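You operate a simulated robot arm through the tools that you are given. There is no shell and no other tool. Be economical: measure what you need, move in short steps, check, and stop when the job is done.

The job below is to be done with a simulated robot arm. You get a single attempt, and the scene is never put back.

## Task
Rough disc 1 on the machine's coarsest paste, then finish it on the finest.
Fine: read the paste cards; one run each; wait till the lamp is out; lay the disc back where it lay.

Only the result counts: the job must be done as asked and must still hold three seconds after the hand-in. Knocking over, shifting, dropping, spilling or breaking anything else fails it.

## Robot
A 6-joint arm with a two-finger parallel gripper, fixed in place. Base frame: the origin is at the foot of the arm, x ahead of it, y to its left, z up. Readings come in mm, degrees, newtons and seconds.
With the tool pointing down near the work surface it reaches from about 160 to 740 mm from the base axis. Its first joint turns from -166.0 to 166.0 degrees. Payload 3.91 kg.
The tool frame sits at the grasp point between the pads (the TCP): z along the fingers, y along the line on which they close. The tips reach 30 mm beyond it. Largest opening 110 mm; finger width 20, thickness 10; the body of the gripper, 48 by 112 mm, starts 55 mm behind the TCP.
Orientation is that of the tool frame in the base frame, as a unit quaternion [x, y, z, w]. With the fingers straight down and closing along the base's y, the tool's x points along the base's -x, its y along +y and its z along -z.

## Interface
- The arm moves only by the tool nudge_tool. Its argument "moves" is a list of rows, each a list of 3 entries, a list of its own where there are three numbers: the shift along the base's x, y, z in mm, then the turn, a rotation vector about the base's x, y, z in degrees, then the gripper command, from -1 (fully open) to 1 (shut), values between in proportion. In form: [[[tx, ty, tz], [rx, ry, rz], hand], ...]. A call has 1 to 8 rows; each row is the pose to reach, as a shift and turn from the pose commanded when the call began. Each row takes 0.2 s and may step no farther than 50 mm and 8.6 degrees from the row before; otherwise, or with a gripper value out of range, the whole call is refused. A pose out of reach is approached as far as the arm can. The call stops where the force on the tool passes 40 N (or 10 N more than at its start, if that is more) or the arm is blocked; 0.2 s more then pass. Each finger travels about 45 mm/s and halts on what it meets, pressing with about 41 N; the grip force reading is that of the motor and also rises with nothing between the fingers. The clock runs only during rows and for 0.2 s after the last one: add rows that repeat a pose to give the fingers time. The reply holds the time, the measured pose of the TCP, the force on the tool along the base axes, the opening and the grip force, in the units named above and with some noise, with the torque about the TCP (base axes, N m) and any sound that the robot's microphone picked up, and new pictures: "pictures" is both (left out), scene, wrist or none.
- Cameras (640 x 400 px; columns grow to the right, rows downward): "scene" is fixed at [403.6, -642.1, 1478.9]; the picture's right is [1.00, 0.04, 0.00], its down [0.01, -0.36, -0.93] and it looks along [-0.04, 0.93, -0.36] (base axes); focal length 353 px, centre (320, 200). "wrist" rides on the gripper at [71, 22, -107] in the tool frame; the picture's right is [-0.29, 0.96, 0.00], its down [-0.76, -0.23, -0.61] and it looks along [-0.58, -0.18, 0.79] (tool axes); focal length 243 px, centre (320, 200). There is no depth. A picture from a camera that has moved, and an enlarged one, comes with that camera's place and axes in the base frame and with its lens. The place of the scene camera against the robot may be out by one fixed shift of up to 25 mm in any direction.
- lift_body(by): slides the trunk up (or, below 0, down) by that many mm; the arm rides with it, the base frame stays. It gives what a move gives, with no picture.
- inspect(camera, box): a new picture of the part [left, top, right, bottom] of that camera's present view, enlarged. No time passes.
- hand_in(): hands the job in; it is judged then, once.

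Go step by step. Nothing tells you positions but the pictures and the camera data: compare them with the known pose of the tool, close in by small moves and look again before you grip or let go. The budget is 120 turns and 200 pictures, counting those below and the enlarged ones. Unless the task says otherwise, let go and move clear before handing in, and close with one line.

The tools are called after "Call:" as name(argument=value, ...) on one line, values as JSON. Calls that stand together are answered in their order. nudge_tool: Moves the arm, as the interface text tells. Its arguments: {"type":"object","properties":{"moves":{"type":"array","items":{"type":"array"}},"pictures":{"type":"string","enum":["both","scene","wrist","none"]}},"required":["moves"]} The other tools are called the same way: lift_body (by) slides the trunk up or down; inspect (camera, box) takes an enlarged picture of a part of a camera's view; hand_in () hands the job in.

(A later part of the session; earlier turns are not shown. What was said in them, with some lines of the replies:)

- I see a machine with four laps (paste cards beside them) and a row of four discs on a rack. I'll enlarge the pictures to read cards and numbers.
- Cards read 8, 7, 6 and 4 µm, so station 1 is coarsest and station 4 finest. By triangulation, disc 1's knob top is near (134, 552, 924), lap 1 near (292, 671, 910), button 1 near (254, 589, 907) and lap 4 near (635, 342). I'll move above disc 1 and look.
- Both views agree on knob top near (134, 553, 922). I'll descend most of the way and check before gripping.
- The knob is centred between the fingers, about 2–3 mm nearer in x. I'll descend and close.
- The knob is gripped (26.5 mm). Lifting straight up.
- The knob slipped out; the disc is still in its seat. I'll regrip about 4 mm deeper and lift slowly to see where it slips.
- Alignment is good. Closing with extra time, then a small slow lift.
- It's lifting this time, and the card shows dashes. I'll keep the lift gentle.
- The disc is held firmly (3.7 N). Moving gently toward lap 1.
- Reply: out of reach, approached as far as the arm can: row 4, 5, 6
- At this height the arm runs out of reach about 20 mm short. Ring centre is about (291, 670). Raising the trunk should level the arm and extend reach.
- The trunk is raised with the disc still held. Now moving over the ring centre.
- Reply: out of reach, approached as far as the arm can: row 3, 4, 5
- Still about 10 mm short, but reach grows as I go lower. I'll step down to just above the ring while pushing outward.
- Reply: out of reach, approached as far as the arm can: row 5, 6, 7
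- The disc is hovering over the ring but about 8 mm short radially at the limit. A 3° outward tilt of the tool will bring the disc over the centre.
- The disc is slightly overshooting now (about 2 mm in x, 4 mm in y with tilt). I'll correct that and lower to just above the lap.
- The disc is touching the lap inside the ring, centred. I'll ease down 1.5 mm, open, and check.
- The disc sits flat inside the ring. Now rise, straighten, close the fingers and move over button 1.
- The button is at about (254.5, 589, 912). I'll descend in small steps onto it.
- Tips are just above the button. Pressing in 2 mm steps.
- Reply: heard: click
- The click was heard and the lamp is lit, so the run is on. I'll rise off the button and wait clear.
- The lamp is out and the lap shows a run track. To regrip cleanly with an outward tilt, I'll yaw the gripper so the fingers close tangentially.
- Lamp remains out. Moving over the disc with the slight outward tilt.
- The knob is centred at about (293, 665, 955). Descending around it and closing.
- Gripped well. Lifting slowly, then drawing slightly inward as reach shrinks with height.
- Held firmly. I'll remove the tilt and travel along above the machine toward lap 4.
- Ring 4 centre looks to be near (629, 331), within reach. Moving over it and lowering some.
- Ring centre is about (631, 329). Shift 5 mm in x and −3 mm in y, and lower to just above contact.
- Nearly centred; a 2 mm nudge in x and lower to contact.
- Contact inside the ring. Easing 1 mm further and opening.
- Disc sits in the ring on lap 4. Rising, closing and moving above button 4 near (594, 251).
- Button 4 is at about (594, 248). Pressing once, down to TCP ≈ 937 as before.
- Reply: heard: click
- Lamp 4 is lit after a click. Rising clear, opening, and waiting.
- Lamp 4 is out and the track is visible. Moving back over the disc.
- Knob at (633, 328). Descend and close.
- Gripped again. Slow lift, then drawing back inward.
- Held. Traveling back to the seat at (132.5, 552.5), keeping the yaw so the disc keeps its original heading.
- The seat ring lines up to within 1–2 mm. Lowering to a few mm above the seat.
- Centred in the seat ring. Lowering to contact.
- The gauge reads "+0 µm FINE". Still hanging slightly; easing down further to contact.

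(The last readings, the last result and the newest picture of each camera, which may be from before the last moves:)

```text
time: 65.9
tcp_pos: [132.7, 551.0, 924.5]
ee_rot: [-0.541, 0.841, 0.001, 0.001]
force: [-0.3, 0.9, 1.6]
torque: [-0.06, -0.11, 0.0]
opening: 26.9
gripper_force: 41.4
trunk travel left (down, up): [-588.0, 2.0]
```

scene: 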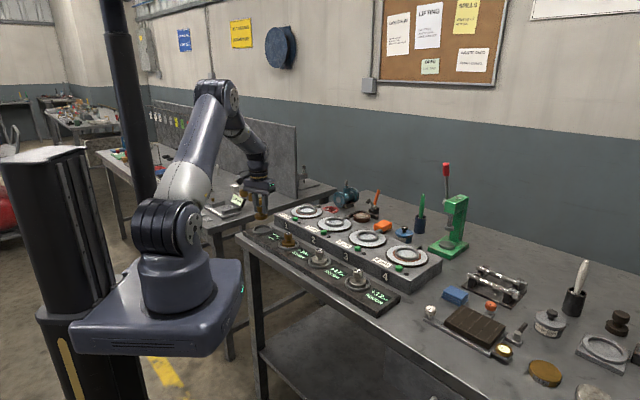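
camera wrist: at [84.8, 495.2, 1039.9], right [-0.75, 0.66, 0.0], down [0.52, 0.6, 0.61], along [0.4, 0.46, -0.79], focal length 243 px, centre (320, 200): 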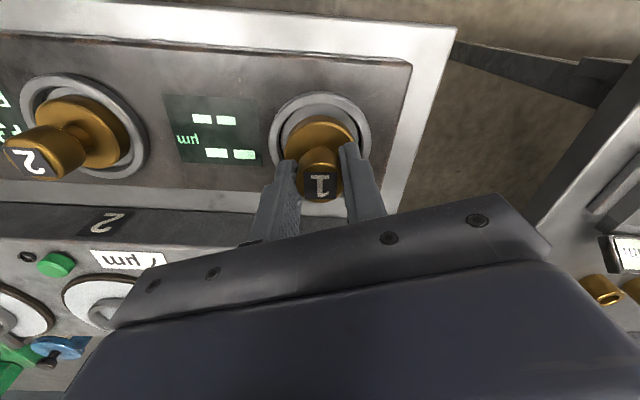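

Contact made. Opening and rising.

Call:
nudge_tool(moves=[[[0, 0, 0], [0, 0, 0], 0.3], [[0, 0, 0], [0, 0, 0], 0], [[0, 0, 0], [0, 0, 0], 0], [[0, 0, 0], [0, 0, 0], 0], [[0, 0, 15], [0, 0, 0], 0], [[0, 0, 45], [0, 0, 0], 0], [[0, 0, 85], [0, 0, 0], 0], [[0, 0, 120], [0, 0, 0], 0]], pictures="both")

Call:
inspect(camera="scene", box=[235, 195, 315, 255])

```text
time: 67.7
tcp_pos: [135.5, 551.5, 1045.1]
ee_rot: [-0.541, 0.841, 0.001, 0.0]
force: [0.1, -0.3, -0.3]
torque: [0.0, -0.01, 0.0]
opening: 54.9
gripper_force: 0.0
trunk travel left (down, up): [-588.0, 2.0]
camera wrist: at [86.3, 496.0, 1151.7], right [-0.75, 0.66, 0.0], down [0.52, 0.6, 0.61], along [0.4, 0.46, -0.79], focal length 243 px, centre (320, 200)
```

scene: 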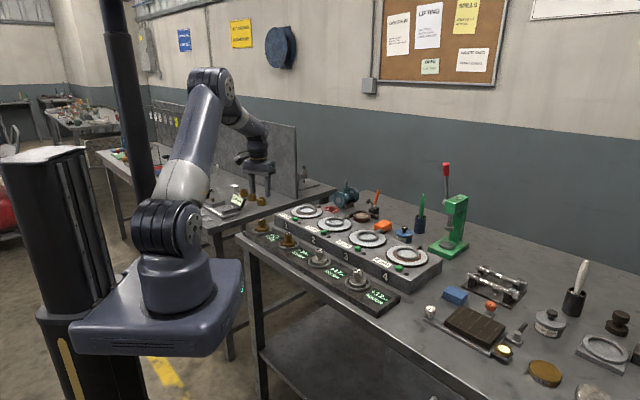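
wrist: 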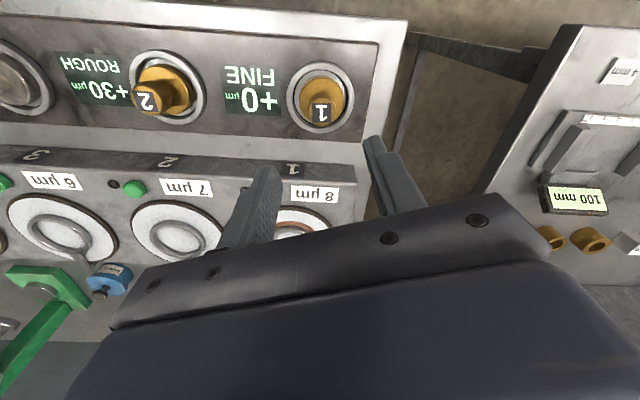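

```text
6.67 times, centred on (275, 225) of scene
camera zoom: at [403.6, -642.1, 1478.9], right [1.0, 0.04, 0.0], down [0.01, -0.36, -0.93], along [-0.04, 0.93, -0.36], focal length 2353 px, centre (620, 33)
```

zoom: 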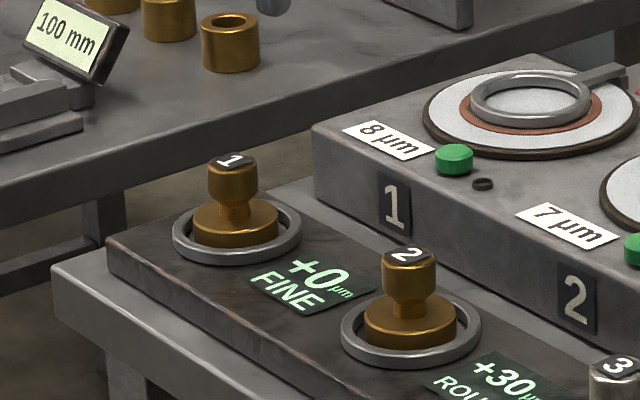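

Disc 1 sits back in its seat, its card reads "+0 µm FINE", both lamps are out and the gripper is clear. Handing in.

Call:
hand_in()

```text
The job is handed in.
```

Disc 1 was run once on the 8 µm paste and once on the 4 µm, each until the lamp went out. It is back in its own seat, its card reads "+0 µm FINE", and the job is handed in.
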